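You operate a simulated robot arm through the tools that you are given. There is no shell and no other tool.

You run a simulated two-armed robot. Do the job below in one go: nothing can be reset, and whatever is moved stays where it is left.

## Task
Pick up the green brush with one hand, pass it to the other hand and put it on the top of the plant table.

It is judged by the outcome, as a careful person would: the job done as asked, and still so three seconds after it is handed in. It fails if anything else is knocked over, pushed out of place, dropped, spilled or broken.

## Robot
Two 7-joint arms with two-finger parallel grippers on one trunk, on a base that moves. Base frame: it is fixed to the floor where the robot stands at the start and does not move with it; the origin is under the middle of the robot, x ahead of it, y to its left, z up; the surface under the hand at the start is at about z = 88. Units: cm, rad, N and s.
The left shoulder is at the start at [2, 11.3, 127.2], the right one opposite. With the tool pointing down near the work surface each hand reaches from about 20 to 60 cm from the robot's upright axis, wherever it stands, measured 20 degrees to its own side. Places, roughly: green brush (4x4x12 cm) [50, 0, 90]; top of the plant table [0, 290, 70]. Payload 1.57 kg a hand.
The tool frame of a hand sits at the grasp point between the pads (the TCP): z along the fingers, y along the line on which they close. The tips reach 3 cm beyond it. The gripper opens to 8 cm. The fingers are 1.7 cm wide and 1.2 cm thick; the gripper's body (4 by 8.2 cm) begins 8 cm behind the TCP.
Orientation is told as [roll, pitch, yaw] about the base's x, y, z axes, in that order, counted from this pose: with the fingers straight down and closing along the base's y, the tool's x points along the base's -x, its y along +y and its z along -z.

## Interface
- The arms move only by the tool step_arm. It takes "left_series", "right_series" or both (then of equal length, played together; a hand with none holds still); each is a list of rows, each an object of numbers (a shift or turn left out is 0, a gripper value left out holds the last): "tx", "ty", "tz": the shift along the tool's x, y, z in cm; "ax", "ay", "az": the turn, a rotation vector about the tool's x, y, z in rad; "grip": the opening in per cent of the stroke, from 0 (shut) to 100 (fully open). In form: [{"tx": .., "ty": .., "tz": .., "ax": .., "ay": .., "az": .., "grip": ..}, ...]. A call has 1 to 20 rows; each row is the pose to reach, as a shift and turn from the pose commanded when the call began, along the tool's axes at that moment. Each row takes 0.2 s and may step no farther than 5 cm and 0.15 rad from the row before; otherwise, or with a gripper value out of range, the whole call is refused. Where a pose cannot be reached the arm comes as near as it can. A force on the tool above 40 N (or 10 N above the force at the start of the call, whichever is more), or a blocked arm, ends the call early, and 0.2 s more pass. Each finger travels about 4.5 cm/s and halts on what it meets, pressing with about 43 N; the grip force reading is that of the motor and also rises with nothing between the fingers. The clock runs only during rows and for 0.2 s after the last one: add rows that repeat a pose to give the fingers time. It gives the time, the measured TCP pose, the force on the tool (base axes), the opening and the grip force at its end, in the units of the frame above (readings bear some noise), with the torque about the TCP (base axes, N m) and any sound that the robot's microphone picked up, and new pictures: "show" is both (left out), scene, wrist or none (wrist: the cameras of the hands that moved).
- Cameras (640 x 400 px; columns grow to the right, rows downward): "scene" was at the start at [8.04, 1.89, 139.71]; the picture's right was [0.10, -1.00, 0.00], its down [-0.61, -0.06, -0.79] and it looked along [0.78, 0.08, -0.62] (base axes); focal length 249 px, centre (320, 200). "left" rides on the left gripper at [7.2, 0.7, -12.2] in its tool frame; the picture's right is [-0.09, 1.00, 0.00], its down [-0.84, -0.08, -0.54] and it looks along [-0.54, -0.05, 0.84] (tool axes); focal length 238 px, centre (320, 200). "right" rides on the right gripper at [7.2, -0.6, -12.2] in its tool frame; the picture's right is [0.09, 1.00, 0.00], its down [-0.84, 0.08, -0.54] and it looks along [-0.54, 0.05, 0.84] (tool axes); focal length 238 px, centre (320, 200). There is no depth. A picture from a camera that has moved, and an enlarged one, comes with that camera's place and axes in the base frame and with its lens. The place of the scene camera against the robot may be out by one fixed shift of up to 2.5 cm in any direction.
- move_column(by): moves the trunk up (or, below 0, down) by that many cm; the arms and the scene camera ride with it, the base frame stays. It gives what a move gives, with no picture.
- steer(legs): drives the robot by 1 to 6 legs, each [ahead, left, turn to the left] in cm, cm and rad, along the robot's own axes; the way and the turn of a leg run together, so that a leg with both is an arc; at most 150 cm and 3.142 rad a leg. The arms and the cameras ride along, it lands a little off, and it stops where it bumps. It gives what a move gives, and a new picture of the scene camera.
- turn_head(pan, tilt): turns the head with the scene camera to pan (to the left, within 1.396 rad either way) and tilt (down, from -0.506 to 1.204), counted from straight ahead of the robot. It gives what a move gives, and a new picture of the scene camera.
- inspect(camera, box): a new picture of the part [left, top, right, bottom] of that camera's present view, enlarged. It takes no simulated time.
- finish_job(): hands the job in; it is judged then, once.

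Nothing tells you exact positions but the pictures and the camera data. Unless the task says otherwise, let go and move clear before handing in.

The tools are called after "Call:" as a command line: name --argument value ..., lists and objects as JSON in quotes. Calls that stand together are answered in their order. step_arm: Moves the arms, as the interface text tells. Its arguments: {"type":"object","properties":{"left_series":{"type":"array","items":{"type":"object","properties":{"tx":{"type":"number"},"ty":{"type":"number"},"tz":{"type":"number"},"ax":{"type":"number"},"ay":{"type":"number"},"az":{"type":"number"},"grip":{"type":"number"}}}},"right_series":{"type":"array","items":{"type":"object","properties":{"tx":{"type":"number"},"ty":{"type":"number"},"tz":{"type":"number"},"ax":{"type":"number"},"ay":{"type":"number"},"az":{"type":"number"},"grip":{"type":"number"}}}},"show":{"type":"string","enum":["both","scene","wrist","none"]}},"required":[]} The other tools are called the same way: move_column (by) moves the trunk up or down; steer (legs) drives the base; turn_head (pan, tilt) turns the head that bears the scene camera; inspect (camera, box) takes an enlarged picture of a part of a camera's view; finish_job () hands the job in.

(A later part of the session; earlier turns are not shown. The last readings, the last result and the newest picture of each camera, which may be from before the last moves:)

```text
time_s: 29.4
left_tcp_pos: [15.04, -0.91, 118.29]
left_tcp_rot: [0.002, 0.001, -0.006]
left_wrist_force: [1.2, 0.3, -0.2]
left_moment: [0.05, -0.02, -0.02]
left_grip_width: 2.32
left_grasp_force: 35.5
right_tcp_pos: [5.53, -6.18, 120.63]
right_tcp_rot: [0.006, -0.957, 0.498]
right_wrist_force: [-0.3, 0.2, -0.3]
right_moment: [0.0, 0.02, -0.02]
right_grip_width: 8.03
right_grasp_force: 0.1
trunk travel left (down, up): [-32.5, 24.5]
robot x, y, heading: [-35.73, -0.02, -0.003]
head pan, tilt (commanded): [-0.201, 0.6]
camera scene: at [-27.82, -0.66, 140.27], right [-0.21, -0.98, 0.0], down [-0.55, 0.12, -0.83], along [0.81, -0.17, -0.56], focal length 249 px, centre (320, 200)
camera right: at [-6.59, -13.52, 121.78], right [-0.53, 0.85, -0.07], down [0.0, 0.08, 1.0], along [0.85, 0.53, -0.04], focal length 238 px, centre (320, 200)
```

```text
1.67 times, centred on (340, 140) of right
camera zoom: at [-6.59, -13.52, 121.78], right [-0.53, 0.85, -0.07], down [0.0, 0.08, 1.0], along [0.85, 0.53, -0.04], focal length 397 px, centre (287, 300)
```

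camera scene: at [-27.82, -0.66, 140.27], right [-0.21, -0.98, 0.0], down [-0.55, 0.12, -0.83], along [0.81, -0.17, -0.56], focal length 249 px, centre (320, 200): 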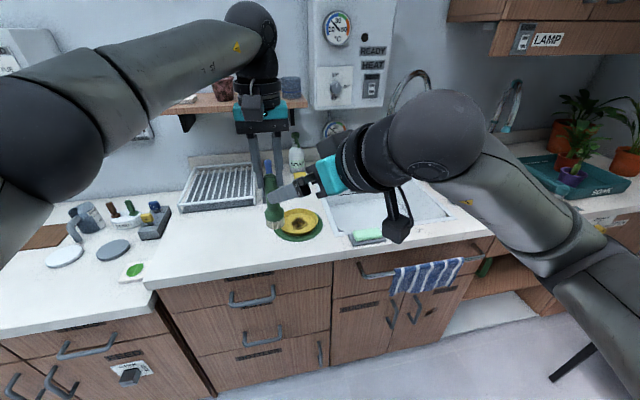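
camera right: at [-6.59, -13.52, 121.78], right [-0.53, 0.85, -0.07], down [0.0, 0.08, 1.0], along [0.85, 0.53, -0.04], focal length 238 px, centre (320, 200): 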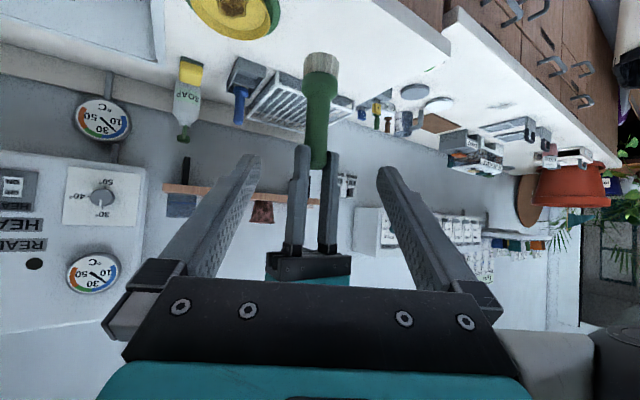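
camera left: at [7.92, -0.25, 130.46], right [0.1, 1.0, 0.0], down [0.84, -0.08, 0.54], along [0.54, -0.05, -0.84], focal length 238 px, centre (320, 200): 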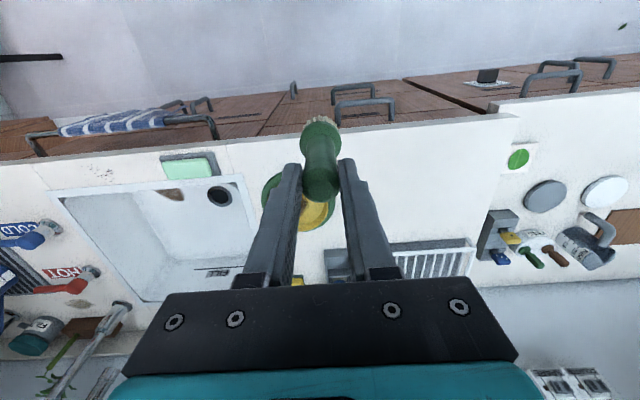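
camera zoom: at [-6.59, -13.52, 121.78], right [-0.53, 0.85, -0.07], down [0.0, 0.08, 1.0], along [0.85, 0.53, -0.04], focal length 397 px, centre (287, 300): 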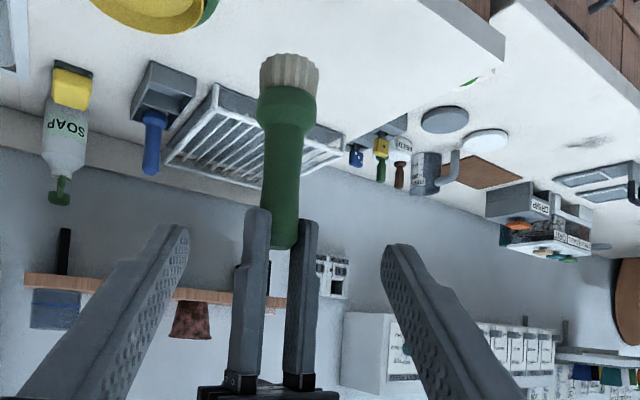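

The alignment is good: the handle is centred within 0.3 cm on the approach line. I'll advance most of the way along the finger line and re-check before closing.

Call:
step_arm --right_series '[{"tx": 0.05, "ty": -0.05, "tz": 1}, {"tx": 0.1, "ty": -0.1, "tz": 2}, {"tx": 0.15, "ty": -0.15, "tz": 3}, {"tx": 0.2, "ty": -0.2, "tz": 4}, {"tx": 0.25, "ty": -0.2, "tz": 5}, {"tx": 0.25, "ty": -0.2, "tz": 6}, {"tx": 0.25, "ty": -0.2, "tz": 7}, {"tx": 0.25, "ty": -0.2, "tz": 8}, {"tx": 0.25, "ty": -0.2, "tz": 9}, {"tx": 0.25, "ty": -0.2, "tz": 9}]'

Call:
inspect --camera "right" --box '[200, 20, 480, 260]'

Call:
inspect --camera "scene" --box '[200, 120, 360, 250]'

```text
time_s: 31.6
left_tcp_pos: [14.97, -0.9, 118.39]
left_tcp_rot: [0.0, 0.0, -0.006]
left_wrist_force: [-0.8, 0.0, -0.8]
left_moment: [0.0, -0.01, 0.0]
left_grip_width: 2.36
left_grasp_force: 35.8
right_tcp_pos: [11.97, -2.83, 114.94]
right_tcp_rot: [0.005, -0.957, 0.5]
right_wrist_force: [0.7, 0.1, 0.0]
right_moment: [0.0, -0.02, -0.01]
right_grip_width: 7.98
right_grasp_force: 0.0
trunk travel left (down, up): [-32.5, 24.5]
robot x, y, heading: [-36.13, 0.48, -0.003]
head pan, tilt (commanded): [-0.201, 0.6]
camera scene: at [-27.82, -0.65, 140.27], right [-0.21, -0.98, 0.0], down [-0.55, 0.12, -0.83], along [0.81, -0.17, -0.56], focal length 249 px, centre (320, 200)
camera right: at [-0.11, -10.26, 116.11], right [-0.53, 0.85, -0.07], down [0.0, 0.08, 1.0], along [0.85, 0.53, -0.04], focal length 238 px, centre (320, 200)
```

scene: 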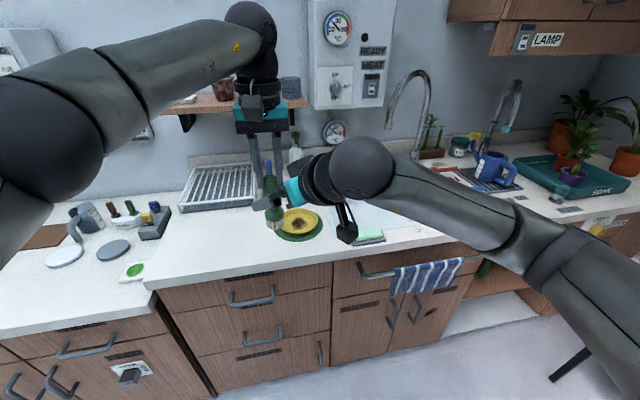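
right: 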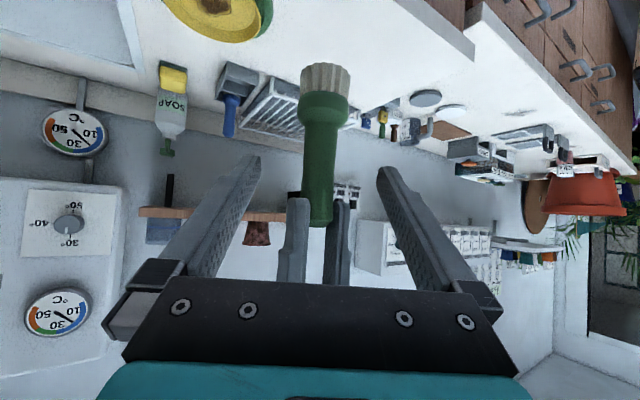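

```text
1.67 times, centred on (340, 140) of right
camera zoom: at [-0.11, -10.26, 116.11], right [-0.53, 0.85, -0.07], down [0.0, 0.08, 1.0], along [0.85, 0.53, -0.04], focal length 397 px, centre (287, 300)
```

zoom: 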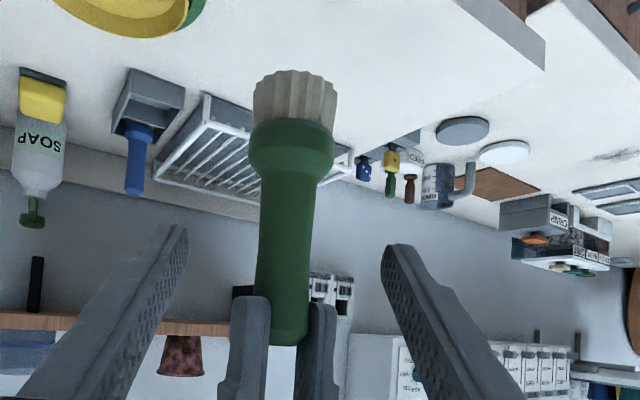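

```text
3.08 times, centred on (280, 185) of scene
camera zoom: at [-27.82, -0.65, 140.27], right [-0.21, -0.98, 0.0], down [-0.55, 0.12, -0.83], along [0.81, -0.17, -0.56], focal length 767 px, centre (443, 246)
```

zoom: 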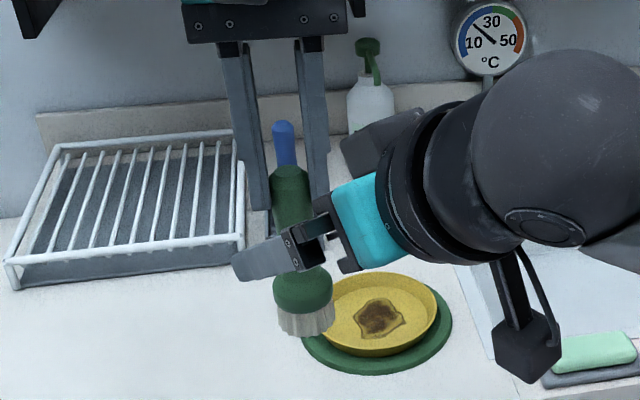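

The handle is centred between the right fingers and midway between the collar and the left fingertips. I'll advance the last 3 cm, then close the right hand.

Call:
step_arm --right_series '[{"tz": 0.75}, {"tz": 1.5}, {"tz": 2.25}, {"tz": 3.0}, {"tz": 3.0}]' --show "wrist"

Call:
inspect --camera "scene" --box '[230, 150, 330, 240]'

```text
time_s: 32.8
left_tcp_pos: [14.92, -0.92, 118.37]
left_tcp_rot: [0.0, 0.0, -0.006]
left_wrist_force: [-0.3, 0.0, 0.0]
left_moment: [-0.02, 0.0, 0.0]
left_grip_width: 2.31
left_grasp_force: 35.4
right_tcp_pos: [14.03, -1.77, 113.33]
right_tcp_rot: [0.004, -0.957, 0.501]
right_wrist_force: [-0.2, 1.2, 0.0]
right_moment: [-0.01, 0.0, 0.03]
right_grip_width: 7.99
right_grasp_force: 0.0
trunk travel left (down, up): [-32.5, 24.5]
robot x, y, heading: [-35.78, 0.0, -0.006]
head pan, tilt (commanded): [-0.201, 0.6]
camera right: at [1.93, -9.11, 114.53], right [-0.53, 0.85, -0.07], down [0.0, 0.08, 1.0], along [0.85, 0.53, -0.04], focal length 238 px, centre (320, 200)
```

right: 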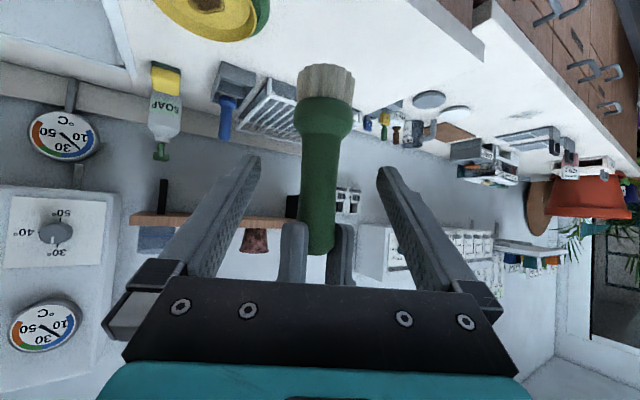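

```text
4.44 times, centred on (280, 195) of scene
camera zoom: at [-27.82, -0.65, 140.27], right [-0.21, -0.98, 0.0], down [-0.55, 0.12, -0.83], along [0.81, -0.17, -0.56], focal length 1107 px, centre (498, 222)
```

zoom: 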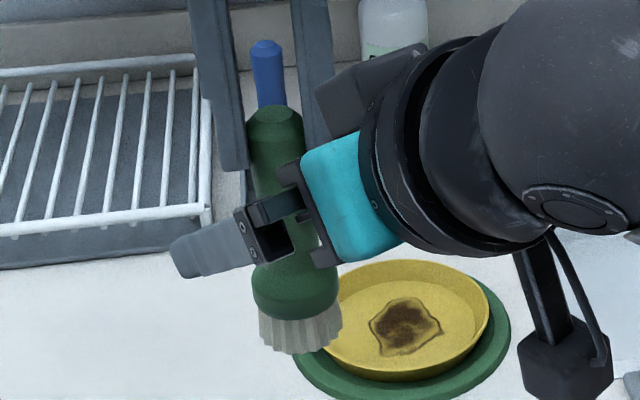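

Call:
step_arm --right_series '[{"grip": 70}, {"grip": 45}, {"grip": 25}, {"grip": 0}, {"grip": 0}, {"grip": 0}, {"grip": 0}]'

Call:
inspect --camera "right" --box '[240, 50, 420, 290]'

```text
time_s: 34.4
left_tcp_pos: [14.94, -0.72, 118.24]
left_tcp_rot: [-0.001, 0.0, -0.007]
left_wrist_force: [-0.5, -0.6, 1.2]
left_moment: [0.51, 0.39, 0.08]
left_grip_width: 2.35
left_grasp_force: 36.0
right_tcp_pos: [14.03, -1.7, 113.39]
right_tcp_rot: [0.005, -0.954, 0.501]
right_wrist_force: [-0.6, 0.5, 0.1]
right_moment: [-0.52, -0.35, -0.05]
right_grip_width: 2.35
right_grasp_force: 35.6
trunk travel left (down, up): [-32.5, 24.5]
robot x, y, heading: [-35.83, 0.09, -0.009]
head pan, tilt (commanded): [-0.201, 0.6]
camera scene: at [-27.82, -0.65, 140.27], right [-0.21, -0.98, 0.0], down [-0.55, 0.12, -0.83], along [0.81, -0.17, -0.56], focal length 249 px, centre (320, 200)
camera right: at [1.92, -9.13, 114.53], right [-0.53, 0.85, -0.07], down [0.0, 0.09, 1.0], along [0.85, 0.53, -0.04], focal length 238 px, centre (320, 200)
```

scene: 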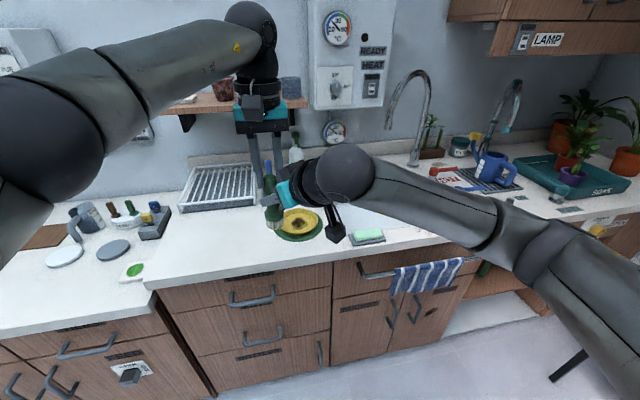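
right: 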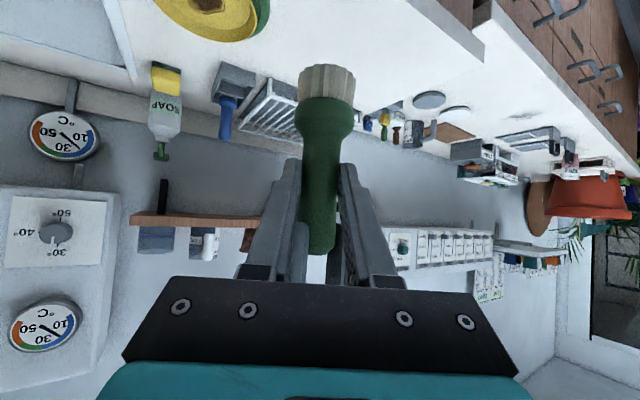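

```text
1.67 times, centred on (330, 170) of right
camera zoom: at [1.92, -9.13, 114.53], right [-0.53, 0.85, -0.07], down [0.0, 0.09, 1.0], along [0.85, 0.53, -0.04], focal length 397 px, centre (303, 250)
```

zoom: 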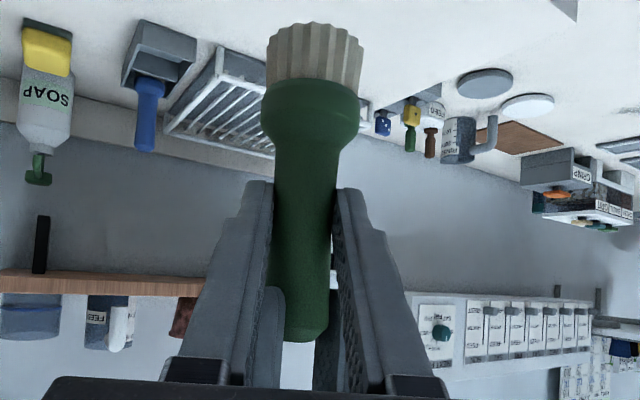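

Both hands hold the brush firmly, the right one at 2.35 cm and 36 N. I'll open the left a little and draw it straight up off the handle top.

Call:
step_arm --left_series '[{"grip": 36}, {"grip": 44}, {"grip": 46, "tz": -0.3}, {"tz": -0.8}, {"tz": -1.4}, {"tz": -2.0}, {"tz": -2.7}, {"tz": -3.5}, {"tz": -4.5}, {"tz": -5.5}]'

Call:
inspect --camera "right" --box '[240, 50, 420, 290]'

```text
time_s: 36.6
left_tcp_pos: [15.03, -1.13, 123.74]
left_tcp_rot: [0.0, -0.001, -0.008]
left_wrist_force: [-0.4, 0.0, -0.6]
left_moment: [0.02, 0.01, 0.03]
left_grip_width: 3.67
left_grasp_force: 0.1
right_tcp_pos: [14.05, -1.74, 113.43]
right_tcp_rot: [0.005, -0.957, 0.5]
right_wrist_force: [-1.0, 0.3, -1.6]
right_moment: [-0.02, 0.0, -0.01]
right_grip_width: 2.27
right_grasp_force: 35.1
trunk travel left (down, up): [-32.5, 24.5]
robot x, y, heading: [-36.12, 0.09, -0.01]
head pan, tilt (commanded): [-0.201, 0.6]
camera scene: at [-27.83, -0.65, 140.27], right [-0.21, -0.98, 0.0], down [-0.55, 0.12, -0.83], along [0.81, -0.17, -0.56], focal length 249 px, centre (320, 200)
camera left: at [7.85, -0.36, 135.95], right [0.1, 1.0, 0.0], down [0.84, -0.08, 0.54], along [0.54, -0.05, -0.84], focal length 238 px, centre (320, 200)
```

scene: 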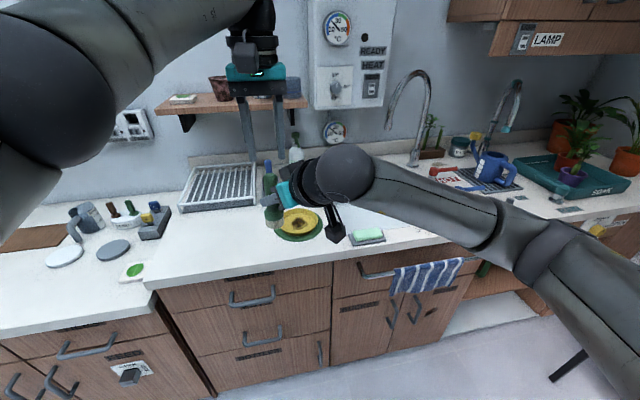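
left: 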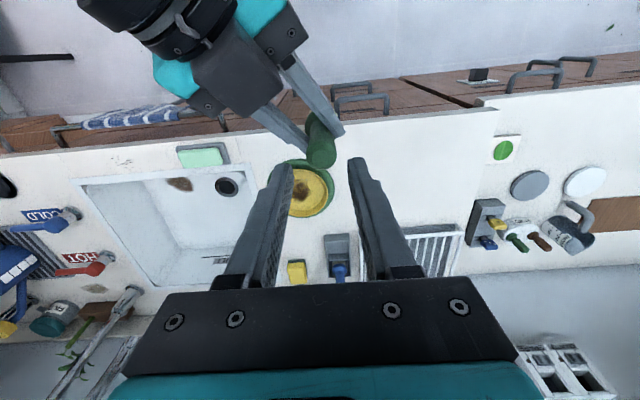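

```text
1.67 times, centred on (330, 170) of right
camera zoom: at [1.91, -9.13, 114.53], right [-0.53, 0.85, -0.07], down [0.0, 0.08, 1.0], along [0.85, 0.53, -0.04], focal length 397 px, centre (303, 250)
```

zoom: 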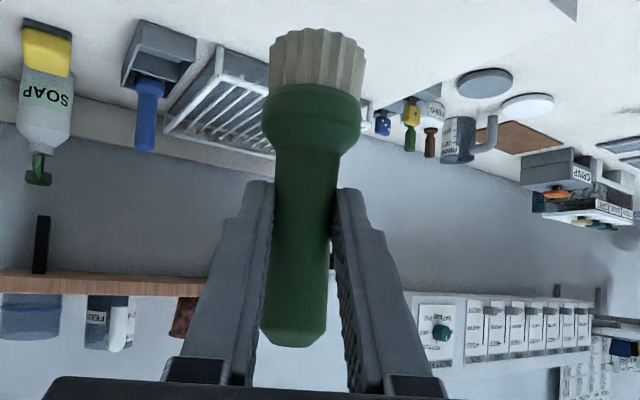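

The right hand alone now holds the brush and the left is clear. I'll check how vertical the brush hangs in the right hand.

Call:
inspect --camera "left" --box '[260, 80, 380, 200]'

Call:
inspect --camera "scene" --box '[230, 150, 330, 240]'

```text
3.33 times, centred on (320, 140) of left
camera zoom: at [7.85, -0.36, 135.95], right [0.1, 1.0, 0.0], down [0.84, -0.08, 0.54], along [0.54, -0.05, -0.84], focal length 794 px, centre (320, 400)
```

zoom: 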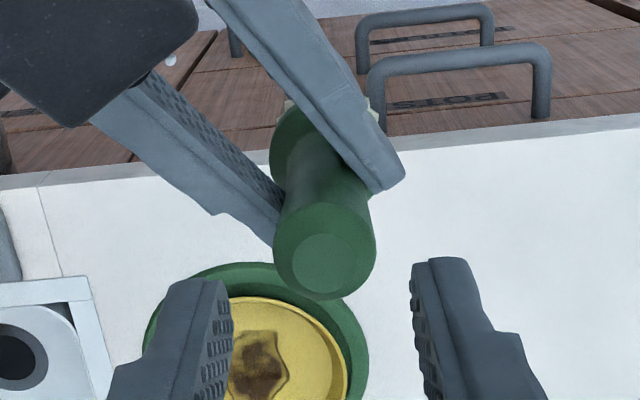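

```text
4.44 times, centred on (280, 195) of scene
camera zoom: at [-27.83, -0.65, 140.27], right [-0.21, -0.98, 0.0], down [-0.55, 0.12, -0.83], along [0.81, -0.17, -0.56], focal length 1107 px, centre (498, 222)
```

zoom: 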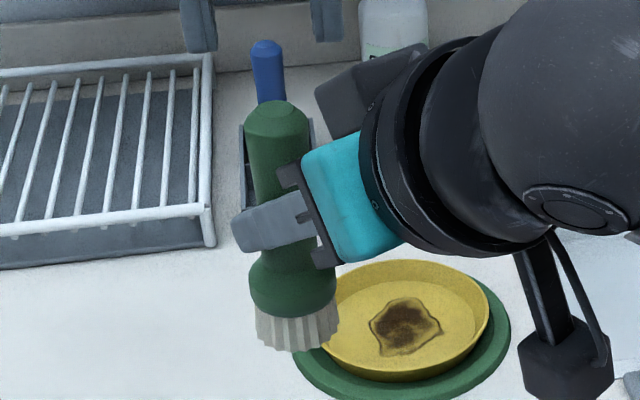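

The brush hangs vertical within a couple of degrees, firmly gripped mid-handle. I'll raise the left hand and pull it away to the left, clear of the brush and right hand.

Call:
step_arm --left_series '[{"tz": -1}, {"tz": -2}, {"tz": -3}, {"ty": 1.5, "tz": -3}, {"ty": 3, "tz": -3}, {"ty": 5, "tz": -3}, {"ty": 7, "tz": -3}, {"ty": 9, "tz": -3}, {"ty": 11, "tz": -3}, {"ty": 13, "tz": -3}, {"tx": 2, "ty": 15, "tz": -3}, {"tx": 4, "ty": 17, "tz": -3}, {"tx": 6, "ty": 18, "tz": -3}, {"tx": 8, "ty": 18, "tz": -3}, {"tx": 10, "ty": 18, "tz": -3}]' --show "scene"

Call:
turn_head --pan 1.39 --tilt 0.45

```text
time_s: 39.8
left_tcp_pos: [5.14, 17.06, 126.64]
left_tcp_rot: [0.001, -0.001, -0.005]
left_wrist_force: [0.4, -0.8, -0.8]
left_moment: [-0.02, -0.01, 0.01]
left_grip_width: 3.67
left_grasp_force: 0.0
right_tcp_pos: [14.04, -1.76, 113.3]
right_tcp_rot: [0.006, -0.957, 0.501]
right_wrist_force: [0.2, 0.2, 0.1]
right_moment: [0.01, 0.01, -0.01]
right_grip_width: 2.27
right_grasp_force: 35.2
trunk travel left (down, up): [-32.5, 24.5]
robot x, y, heading: [-36.11, 0.14, -0.008]
head pan, tilt (commanded): [-0.201, 0.6]
camera scene: at [-27.85, -0.63, 140.27], right [-0.21, -0.98, 0.0], down [-0.55, 0.12, -0.83], along [0.81, -0.17, -0.56], focal length 249 px, centre (320, 200)
```

scene: 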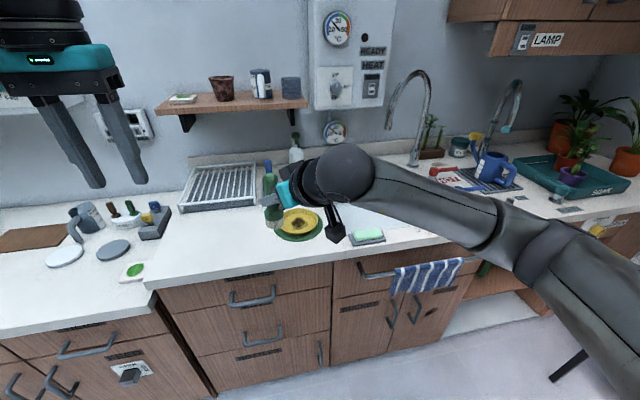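

```text
time_s: 41.4
left_tcp_pos: [5.16, 17.03, 126.58]
left_tcp_rot: [0.001, 0.001, -0.006]
left_wrist_force: [0.1, -0.7, -0.2]
left_moment: [-0.05, 0.04, -0.02]
left_grip_width: 3.7
left_grasp_force: 0.0
right_tcp_pos: [14.12, -1.75, 113.44]
right_tcp_rot: [0.006, -0.956, 0.502]
right_wrist_force: [-0.2, 0.1, 0.4]
right_moment: [0.0, 0.01, 0.01]
right_grip_width: 2.23
right_grasp_force: 35.4
trunk travel left (down, up): [-32.5, 24.5]
robot x, y, heading: [-35.79, -0.21, -0.003]
head pan, tilt (commanded): [1.389, 0.45]
camera scene: at [-34.74, 10.2, 141.63], right [0.98, -0.19, 0.0], down [-0.08, -0.43, -0.9], along [0.17, 0.88, -0.44], focal length 249 px, centre (320, 200)
```

scene: 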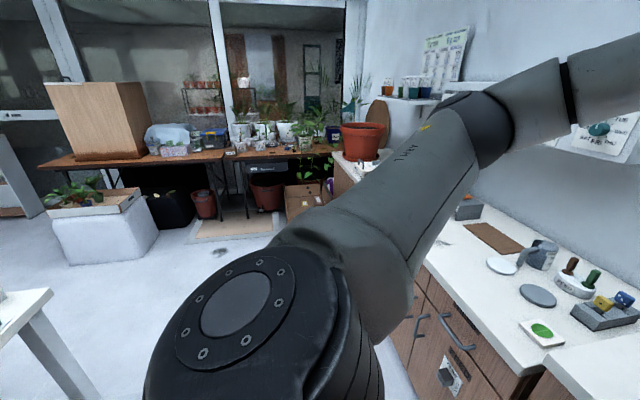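

Call:
inspect --camera "scene" --box '[130, 90, 390, 270]'

Call:
inspect --camera "scene" --box '[210, 110, 370, 200]'

```text
2.22 times, centred on (260, 180) of scene
camera zoom: at [-34.74, 10.2, 141.63], right [0.98, -0.19, 0.0], down [-0.08, -0.43, -0.9], along [0.17, 0.88, -0.44], focal length 554 px, centre (453, 244)
```

zoom: 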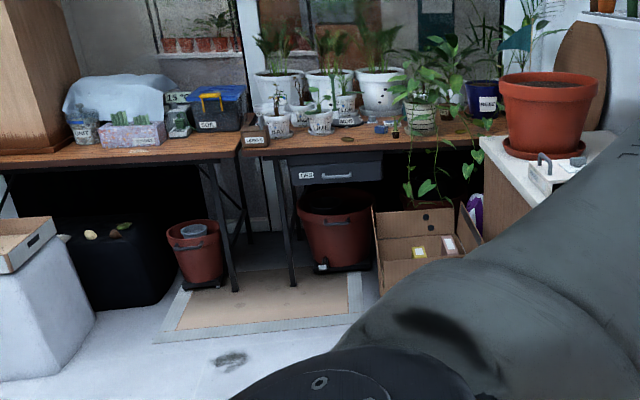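

```text
4.00 times, centred on (290, 155) of scene
camera zoom: at [-34.74, 10.2, 141.63], right [0.98, -0.19, 0.0], down [-0.08, -0.43, -0.9], along [0.17, 0.88, -0.44], focal length 997 px, centre (440, 380)
```

zoom: 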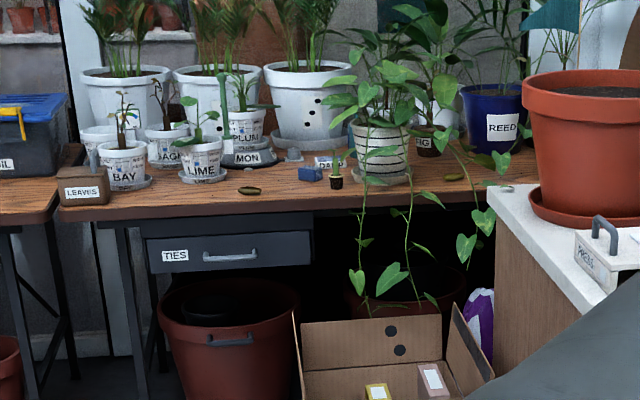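

The front strip of the plant table in front of the BAY and LIME pots is free: x from -70 to -45, y from 263 to 284. I'll turn left in place toward it, then approach along x≈-60 so the cardboard box stays well to my right.

Call:
turn_head --pan 0.3 --tilt 0.45

Call:
steer --legs '[[0, 0, 1.571]]'

```text
time_s: 42.8
left_tcp_pos: [5.27, 17.05, 126.57]
left_tcp_rot: [-0.001, 0.001, -0.008]
left_wrist_force: [-0.2, -0.4, -0.3]
left_moment: [-0.02, 0.03, 0.0]
left_grip_width: 3.68
left_grasp_force: 0.1
right_tcp_pos: [13.97, -1.68, 113.38]
right_tcp_rot: [0.004, -0.953, 0.5]
right_wrist_force: [0.2, 0.9, -0.4]
right_moment: [-0.06, 0.02, -0.03]
right_grip_width: 2.27
right_grasp_force: 35.2
trunk travel left (down, up): [-32.5, 24.5]
robot x, y, heading: [-35.86, -0.12, -0.011]
head pan, tilt (commanded): [0.3, 0.45]
camera scene: at [-27.67, 3.84, 141.63], right [0.29, -0.96, 0.0], down [-0.42, -0.13, -0.9], along [0.86, 0.26, -0.44], focal length 249 px, centre (320, 200)
```

scene: 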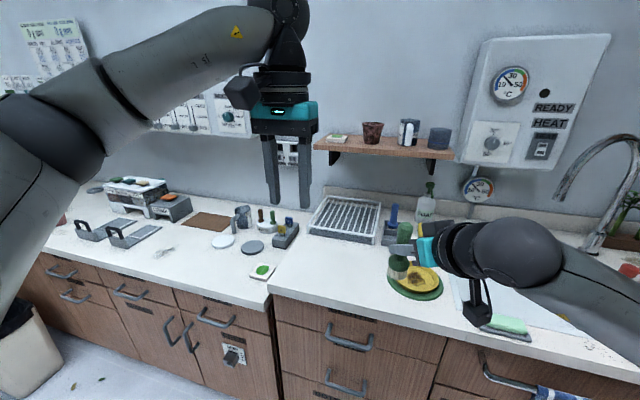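

```text
time_s: 47.0
left_tcp_pos: [-52.3, 41.41, 126.6]
left_tcp_rot: [0.0, 0.001, 1.551]
left_wrist_force: [-0.2, 0.0, 0.2]
left_moment: [-0.01, -0.01, -0.02]
left_grip_width: 3.68
left_grasp_force: 0.1
right_tcp_pos: [-33.39, 50.08, 113.4]
right_tcp_rot: [0.005, -0.954, 2.058]
right_wrist_force: [0.7, -0.1, 0.1]
right_moment: [-0.02, 0.0, 0.04]
right_grip_width: 2.28
right_grasp_force: 35.5
trunk travel left (down, up): [-32.5, 24.5]
robot x, y, heading: [-36.19, 0.06, 1.547]
head pan, tilt (commanded): [0.3, 0.45]
camera scene: at [-40.0, 11.01, 141.63], right [0.96, 0.28, 0.0], down [0.12, -0.42, -0.9], along [-0.25, 0.87, -0.44], focal length 249 px, centre (320, 200)
```

scene: 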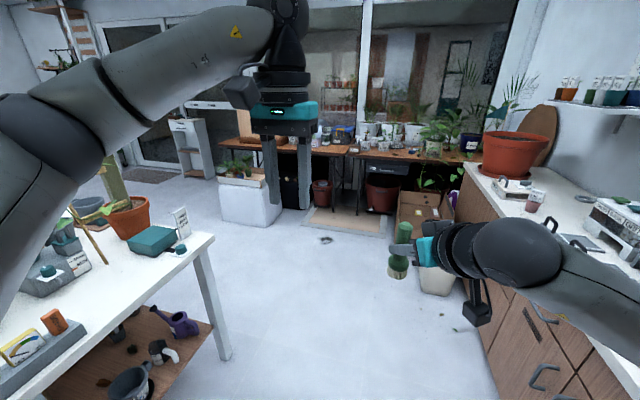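

The turn went well. There's a white table on the left with its edge near x=-115, so I'll drive straight ahead first and shift left later.

Call:
steer --legs '[[0, 0, 0.024], [110, 6, 0]]'

```text
time_s: 53.0
left_tcp_pos: [-59.19, 151.22, 126.49]
left_tcp_rot: [0.001, 0.0, 1.569]
left_wrist_force: [-0.4, 0.2, -0.4]
left_moment: [0.02, 0.01, 0.02]
left_grip_width: 3.68
left_grasp_force: 0.0
right_tcp_pos: [-40.34, 160.33, 113.46]
right_tcp_rot: [0.006, -0.955, 2.074]
right_wrist_force: [0.7, -0.6, -0.4]
right_moment: [0.0, 0.01, -0.02]
right_grip_width: 2.26
right_grasp_force: 35.2
trunk travel left (down, up): [-32.5, 24.5]
robot x, y, heading: [-41.92, 109.98, 1.571]
head pan, tilt (commanded): [0.3, 0.45]
camera scene: at [-46.3, 121.15, 141.62], right [0.96, 0.29, 0.0], down [0.13, -0.42, -0.9], along [-0.26, 0.86, -0.44], focal length 249 px, centre (320, 200)
```

scene: 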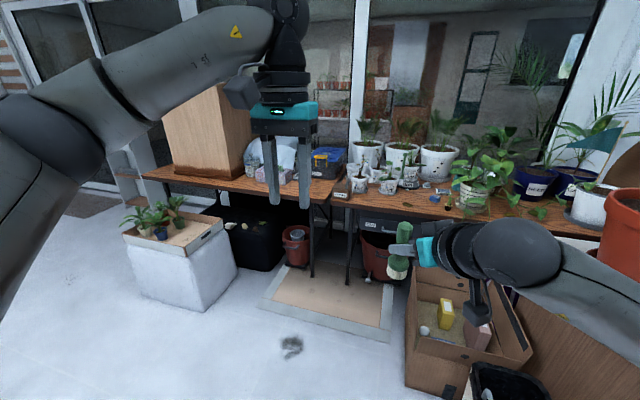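

The path is clear. I'll lower the trunk 20 cm here in free space and pull the left hand back a bit, then check the brush before the final approach.

Call:
move_column --by -20

Call:
step_arm --left_series '[{"tx": 1.5, "tz": -0.5}, {"tx": 3, "tz": -1}, {"tx": 4.5, "tz": -1.5}, {"tx": 6, "tz": -2}, {"tx": 7.5, "tz": -2.5}]' --show "none"

Call:
turn_head --pan 0.0 --tilt 0.5

Call:
inspect --camera "right" --box '[0, 0, 640, 400]'

```text
time_s: 55.1
left_tcp_pos: [-59.15, 151.28, 106.66]
left_tcp_rot: [0.0, -0.001, 1.57]
left_wrist_force: [-0.9, -0.6, -0.7]
left_moment: [0.01, -0.03, -0.04]
left_grip_width: 3.69
left_grasp_force: 0.0
right_tcp_pos: [-40.37, 160.21, 93.36]
right_tcp_rot: [0.008, -0.956, 2.076]
right_wrist_force: [1.0, 0.8, -0.5]
right_moment: [0.01, -0.01, 0.02]
right_grip_width: 2.26
right_grasp_force: 35.5
trunk travel left (down, up): [-12.5, 44.5]
robot x, y, heading: [-42.32, 110.44, 1.571]
head pan, tilt (commanded): [0.3, 0.45]
```

```text
time_s: 56.3
left_tcp_pos: [-59.27, 143.6, 108.98]
left_tcp_rot: [0.001, 0.001, 1.569]
left_wrist_force: [-0.2, 0.3, -0.4]
left_moment: [0.01, 0.03, -0.01]
left_grip_width: 3.67
left_grasp_force: 0.0
right_tcp_pos: [-40.41, 160.24, 93.35]
right_tcp_rot: [0.005, -0.956, 2.075]
right_wrist_force: [-0.1, -0.2, -0.2]
right_moment: [0.0, 0.0, -0.02]
right_grip_width: 2.23
right_grasp_force: 34.7
trunk travel left (down, up): [-12.5, 44.5]
robot x, y, heading: [-41.85, 110.38, 1.565]
head pan, tilt (commanded): [0.3, 0.45]
```

```text
time_s: 57.1
left_tcp_pos: [-59.27, 143.7, 109.08]
left_tcp_rot: [0.0, 0.0, 1.568]
left_wrist_force: [-0.4, 0.0, -0.4]
left_moment: [-0.02, -0.05, 0.0]
left_grip_width: 3.66
left_grasp_force: 0.0
right_tcp_pos: [-40.37, 160.32, 93.38]
right_tcp_rot: [0.006, -0.955, 2.074]
right_wrist_force: [0.4, -0.9, -0.5]
right_moment: [-0.01, 0.0, 0.0]
right_grip_width: 2.25
right_grasp_force: 35.4
trunk travel left (down, up): [-12.5, 44.5]
robot x, y, heading: [-42.27, 110.41, 1.566]
head pan, tilt (commanded): [0.0, 0.499]
camera scene: at [-43.59, 121.43, 121.18], right [1.0, 0.0, 0.0], down [0.0, -0.48, -0.88], along [0.0, 0.88, -0.48], focal length 249 px, centre (320, 200)
```

scene: 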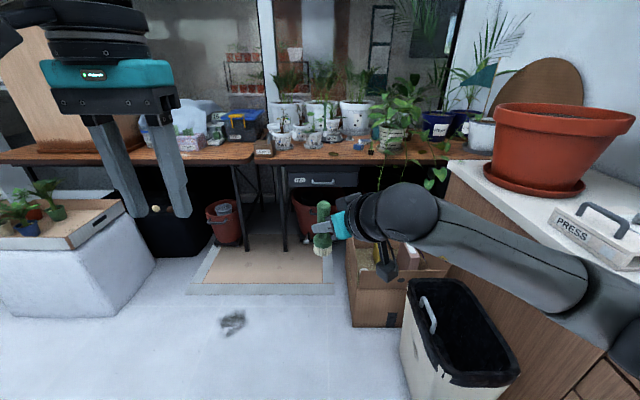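

```text
1.00 times, centred on (320, 200) of right (not enlarged: the box is as wide or as high as the picture)
camera zoom: at [-33.08, 148.26, 94.53], right [-0.84, -0.53, -0.07], down [-0.08, 0.0, 1.0], along [-0.53, 0.85, -0.04], focal length 238 px, centre (320, 200)
```

zoom: 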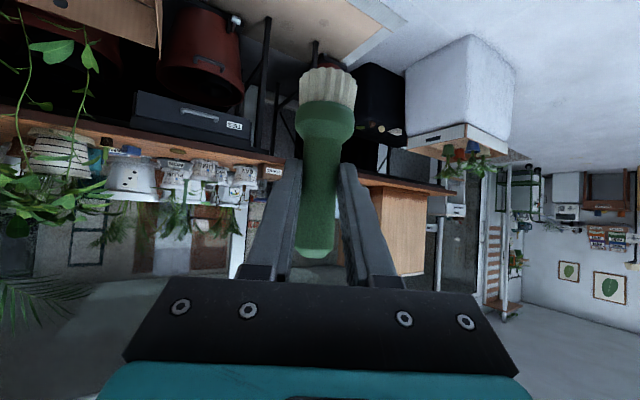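

The brush still looks straight in the right wrist view. I'll zoom in on the scene view to check for fore-aft tilt and see the elbow.

Call:
inspect --camera "scene" --box '[280, 180, 380, 270]'

Call:
inspect --camera "left" --box '[0, 0, 640, 400]'

Call:
turn_head --pan -0.8 --tilt 0.6

```text
4.44 times, centred on (330, 225) of scene
camera zoom: at [-43.59, 121.43, 121.18], right [1.0, 0.0, 0.0], down [0.0, -0.48, -0.88], along [0.0, 0.88, -0.48], focal length 1107 px, centre (276, 89)
```

zoom: 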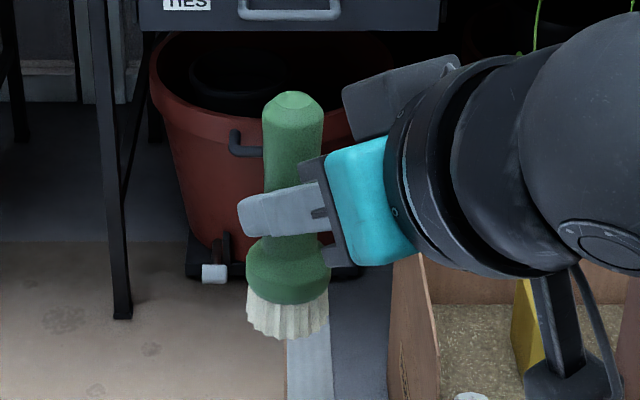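

```text
1.00 times, centred on (320, 200) of left (not enlarged: the box is as wide or as high as the picture)
camera zoom: at [-59.85, 136.42, 121.17], right [-1.0, 0.09, 0.0], down [0.08, 0.84, 0.54], along [0.05, 0.54, -0.84], focal length 238 px, centre (320, 200)
```

zoom: 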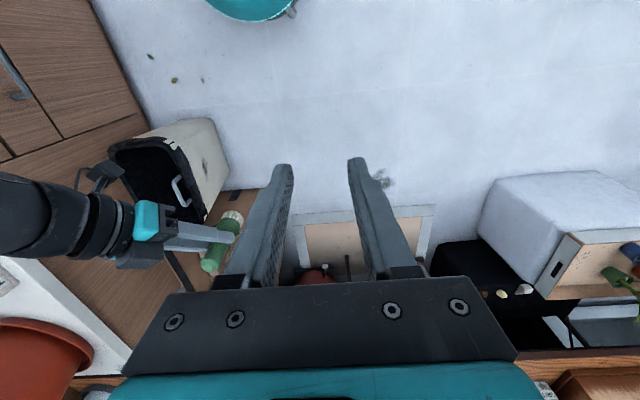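

```text
time_s: 58.2
left_tcp_pos: [-59.25, 143.59, 109.01]
left_tcp_rot: [0.001, 0.002, 1.57]
left_wrist_force: [0.1, -0.9, -0.2]
left_moment: [0.01, 0.03, 0.0]
left_grip_width: 3.69
left_grasp_force: 0.1
right_tcp_pos: [-40.45, 160.29, 93.41]
right_tcp_rot: [0.005, -0.954, 2.075]
right_wrist_force: [0.6, 1.0, -0.9]
right_moment: [0.0, -0.01, -0.02]
right_grip_width: 2.26
right_grasp_force: 35.3
trunk travel left (down, up): [-12.5, 44.5]
robot x, y, heading: [-41.74, 110.14, 1.571]
head pan, tilt (commanded): [-0.799, 0.6]
camera scene: at [-37.26, 118.49, 120.27], right [0.7, -0.72, 0.0], down [-0.41, -0.39, -0.83], along [0.59, 0.57, -0.56], focal length 249 px, centre (320, 200)
```

scene: 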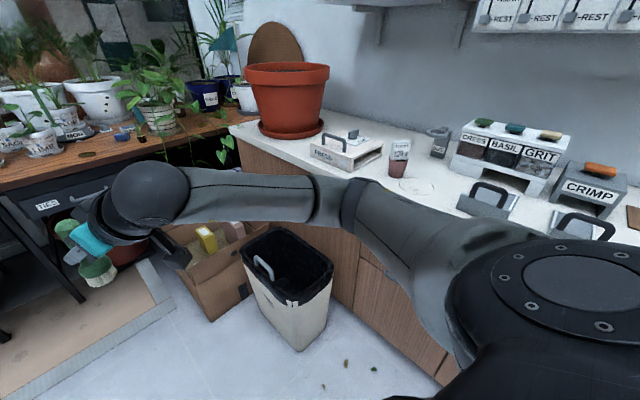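

The brush is vertical to within about 2–3°, and the elbow will stay in front of and above the table edge at the final spot. I'll drive to about y=180 with the leftward shift.

Call:
turn_head --pan 0.0 --tilt 0.6

Call:
steer --legs '[[68, 17, 0]]'

```text
time_s: 59.4
left_tcp_pos: [-59.17, 143.77, 109.13]
left_tcp_rot: [0.0, -0.002, 1.569]
left_wrist_force: [0.0, 0.7, -0.6]
left_moment: [-0.01, 0.01, -0.03]
left_grip_width: 3.67
left_grasp_force: 0.1
right_tcp_pos: [-40.3, 160.3, 93.48]
right_tcp_rot: [0.004, -0.956, 2.075]
right_wrist_force: [-0.7, 0.3, -0.5]
right_moment: [0.0, 0.02, -0.02]
right_grip_width: 2.27
right_grasp_force: 35.7
trunk travel left (down, up): [-12.5, 44.5]
robot x, y, heading: [-41.94, 110.0, 1.567]
head pan, tilt (commanded): [0.0, 0.6]
camera scene: at [-43.57, 121.17, 120.27], right [1.0, 0.0, 0.0], down [0.0, -0.56, -0.83], along [0.0, 0.83, -0.56], focal length 249 px, centre (320, 200)
```

scene: 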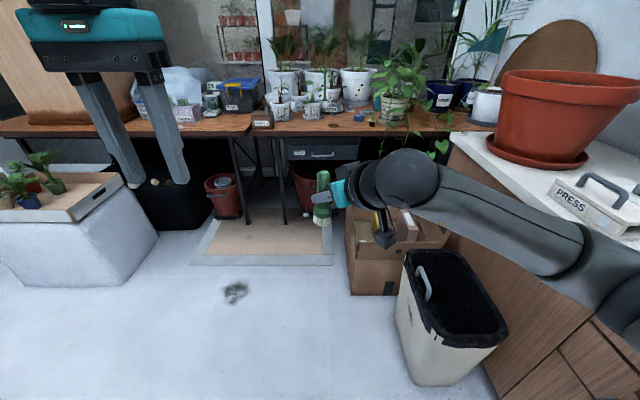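

```text
time_s: 63.2
left_tcp_pos: [-76.79, 210.88, 109.04]
left_tcp_rot: [0.0, 0.001, 1.571]
left_wrist_force: [-0.3, -0.8, 0.4]
left_moment: [0.0, 0.0, 0.0]
left_grip_width: 3.69
left_grasp_force: 0.1
right_tcp_pos: [-58.08, 227.58, 93.39]
right_tcp_rot: [0.004, -0.954, 2.076]
right_wrist_force: [0.2, 0.1, -0.4]
right_moment: [-0.02, -0.02, -0.03]
right_grip_width: 2.29
right_grasp_force: 35.3
trunk travel left (down, up): [-12.5, 44.5]
robot x, y, heading: [-59.76, 177.33, 1.567]
head pan, tilt (commanded): [0.0, 0.6]
camera scene: at [-61.1, 188.48, 120.27], right [1.0, 0.0, 0.0], down [0.0, -0.57, -0.82], along [0.0, 0.82, -0.57], focal length 249 px, centre (320, 200)
```

scene: 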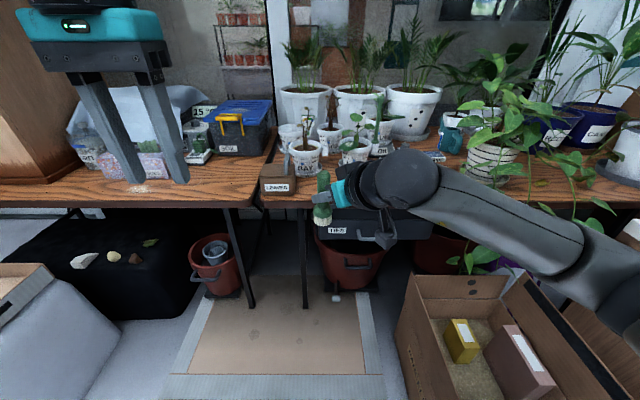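

I'm now close to the table. I'll use the wrist cameras, whose poses are accurate, to pin down the table edge and the free spot.

Call:
inspect --camera "right" --box '[0, 0, 640, 400]'

Call:
inspect --camera "left" --box '[0, 0, 640, 400]'

Call:
inspect --camera "scene" --box '[240, 100, 460, 240]'

```text
1.00 times, centred on (320, 200) of right (not enlarged: the box is as wide or as high as the picture)
camera zoom: at [-50.67, 215.58, 94.52], right [-0.84, -0.53, -0.07], down [-0.08, 0.0, 1.0], along [-0.53, 0.85, -0.04], focal length 238 px, centre (320, 200)
```

zoom: 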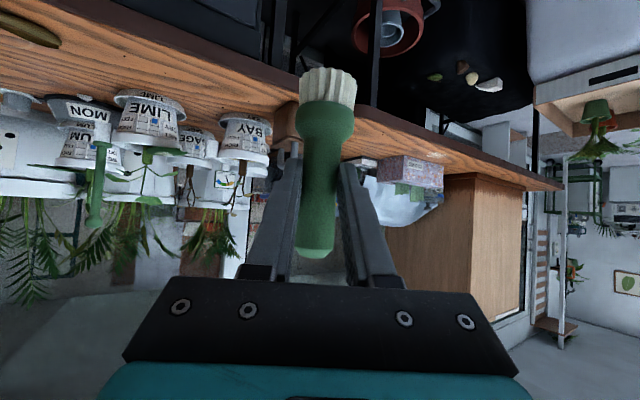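

```text
1.00 times, centred on (320, 200) of left (not enlarged: the box is as wide or as high as the picture)
camera zoom: at [-77.41, 203.67, 121.17], right [-1.0, 0.09, 0.0], down [0.08, 0.84, 0.54], along [0.05, 0.54, -0.84], focal length 238 px, centre (320, 200)
```

zoom: 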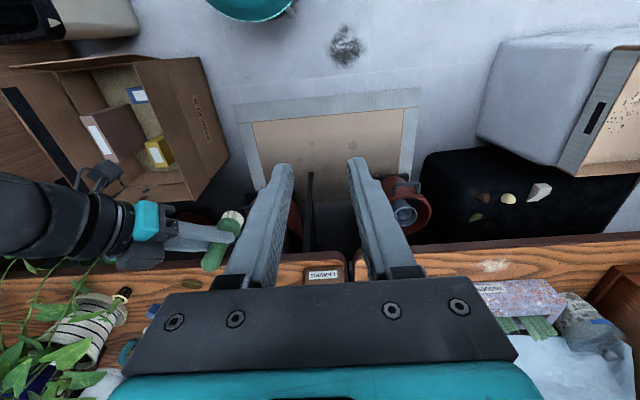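

```text
2.86 times, centred on (350, 170) of scene
camera zoom: at [-61.1, 188.48, 120.27], right [1.0, 0.0, 0.0], down [0.0, -0.57, -0.82], along [0.0, 0.82, -0.57], focal length 712 px, centre (234, 286)
```

zoom: 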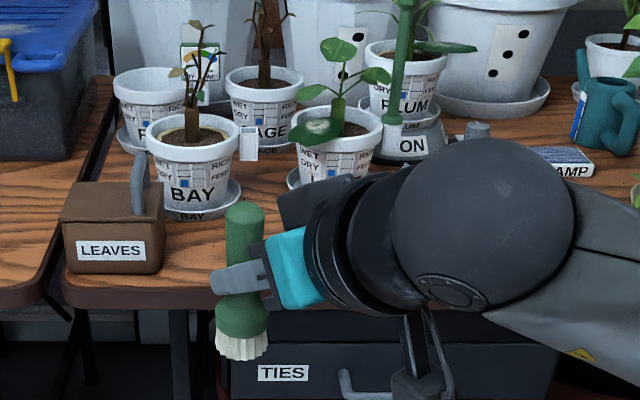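

Call:
inspect --camera "left" --box '[80, 200, 300, 340]'

Call:
inspect --camera "right" --box '[0, 0, 320, 200]'

```text
2.86 times, centred on (190, 270) of left
camera zoom: at [-77.41, 203.67, 121.17], right [-1.0, 0.09, 0.0], down [0.08, 0.84, 0.54], along [0.05, 0.54, -0.84], focal length 681 px, centre (691, 0)
```

zoom: 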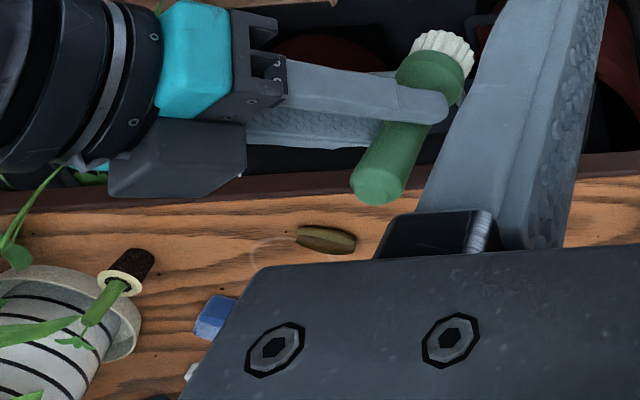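

```text
2.00 times, centred on (160, 100) of right
camera zoom: at [-50.67, 215.58, 94.52], right [-0.84, -0.53, -0.07], down [-0.08, 0.0, 1.0], along [-0.53, 0.85, -0.04], focal length 477 px, centre (640, 400)
```

zoom: 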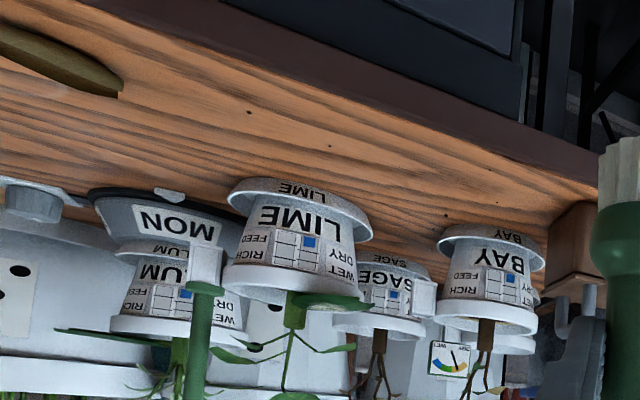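

The front edge is at y≈260. The free area runs from x≈-70 (LEAVES box) to x≈-34 (loose leaf), and back to the saucers at y≈281. I'll drive so the brush is over about (-56, 270.5), still about 14 cm above the table.

Call:
steer --legs '[[41.8, -2.5, 0]]'

Call:
inspect --camera "right" --box '[0, 0, 640, 400]'

Call:
inspect --camera "left" --box '[0, 0, 640, 400]'

```text
time_s: 65.7
left_tcp_pos: [-74.33, 251.9, 108.93]
left_tcp_rot: [0.0, 0.002, 1.571]
left_wrist_force: [0.3, -0.4, -0.6]
left_moment: [0.01, -0.02, -0.01]
left_grip_width: 3.66
left_grasp_force: 0.0
right_tcp_pos: [-55.51, 268.55, 93.39]
right_tcp_rot: [0.007, -0.955, 2.077]
right_wrist_force: [-1.1, -0.1, -0.3]
right_moment: [0.0, -0.02, 0.0]
right_grip_width: 2.24
right_grasp_force: 35.3
trunk travel left (down, up): [-12.5, 44.5]
robot x, y, heading: [-57.04, 218.73, 1.578]
head pan, tilt (commanded): [0.0, 0.6]
camera scene: at [-58.53, 229.48, 120.27], right [1.0, 0.0, 0.0], down [0.0, -0.57, -0.82], along [0.0, 0.82, -0.57], focal length 249 px, centre (320, 200)
```

scene: 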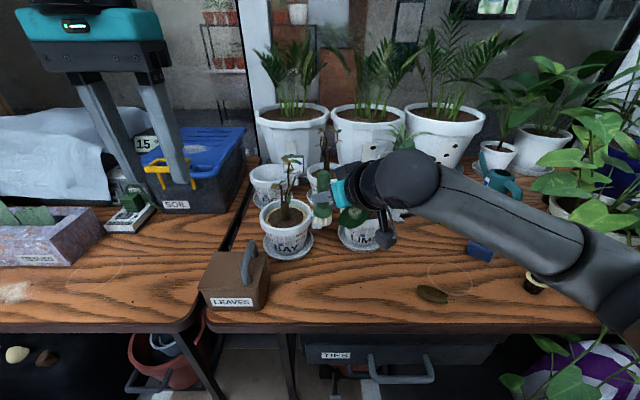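

```text
1.00 times, centred on (320, 200) of right (not enlarged: the box is as wide or as high as the picture)
camera zoom: at [-48.08, 256.57, 94.52], right [-0.84, -0.53, -0.07], down [-0.08, 0.0, 1.0], along [-0.53, 0.85, -0.04], focal length 238 px, centre (320, 200)
```

zoom: 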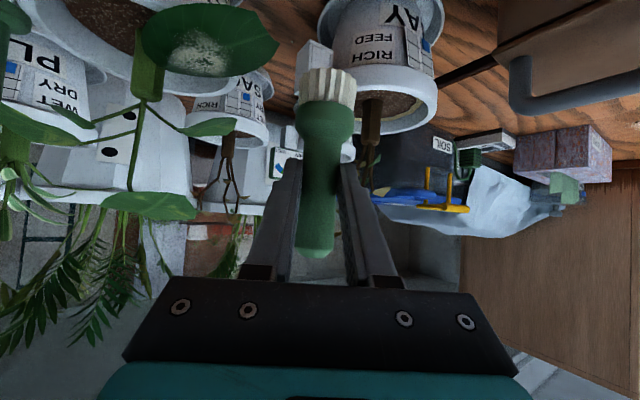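

```text
1.00 times, centred on (320, 200) of left (not enlarged: the box is as wide or as high as the picture)
camera zoom: at [-74.83, 244.68, 121.17], right [-1.0, 0.09, 0.0], down [0.08, 0.84, 0.54], along [0.05, 0.54, -0.84], focal length 238 px, centre (320, 200)
```

zoom: 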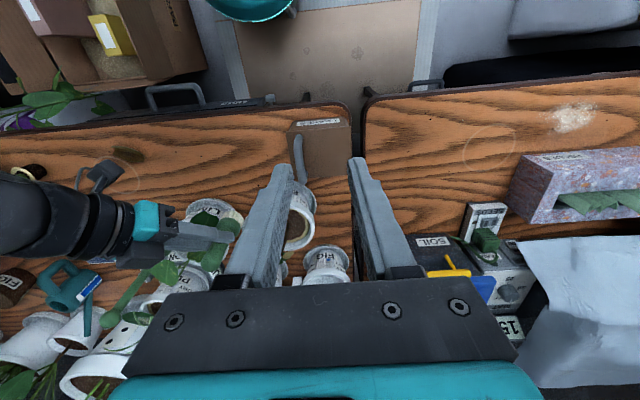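

The table may be slightly higher than 70 (about 73), and the LIME plant's leaf comes forward. I'll zoom in to check clearance around the drop spot before lowering.

Call:
inspect --camera "left" --box '[100, 90, 380, 290]'

Call:
inspect --camera "scene" --box '[180, 130, 480, 340]'

Call:
inspect --camera "right" --box '[120, 0, 480, 220]'

```text
2.00 times, centred on (240, 190) of left
camera zoom: at [-74.83, 244.68, 121.17], right [-1.0, 0.09, 0.0], down [0.08, 0.84, 0.54], along [0.05, 0.54, -0.84], focal length 477 px, centre (480, 220)
```

zoom: 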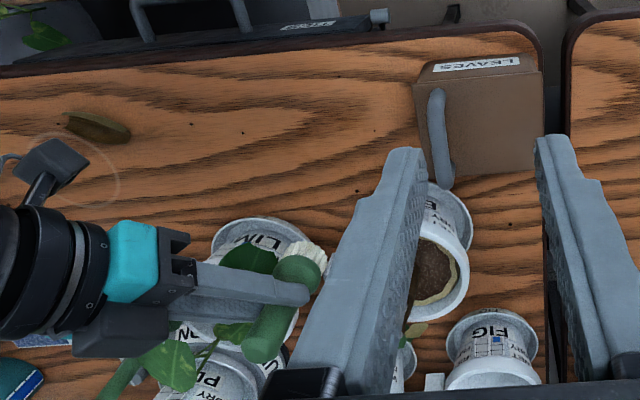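

```text
1.90 times, centred on (330, 235) of scene
camera zoom: at [-58.53, 229.48, 120.27], right [1.0, 0.0, 0.0], down [0.0, -0.57, -0.82], along [0.0, 0.82, -0.57], focal length 475 px, centre (301, 133)
```

zoom: 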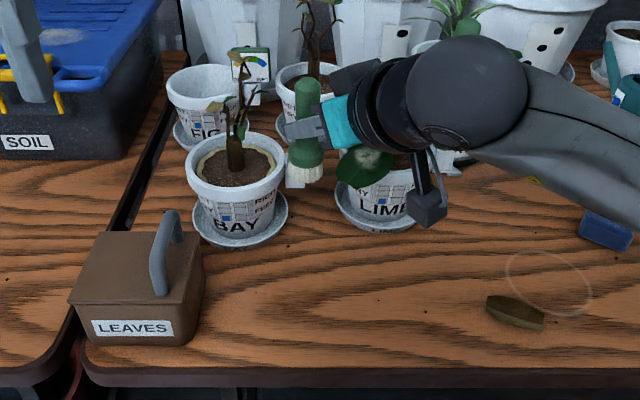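

```text
1.78 times, centred on (300, 110) of right
camera zoom: at [-48.08, 256.57, 94.52], right [-0.84, -0.53, -0.07], down [-0.08, 0.0, 1.0], along [-0.53, 0.85, -0.04], focal length 424 px, centre (356, 360)
```

zoom: 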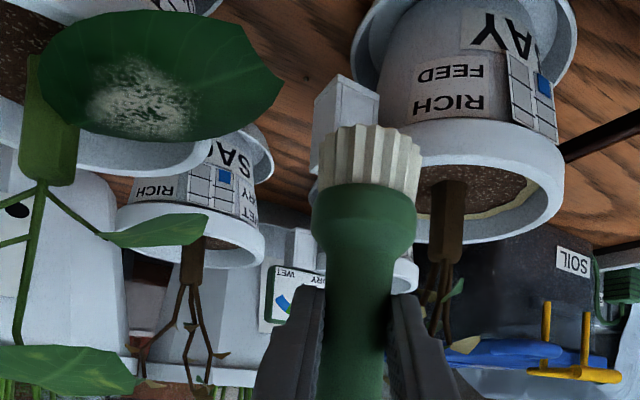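

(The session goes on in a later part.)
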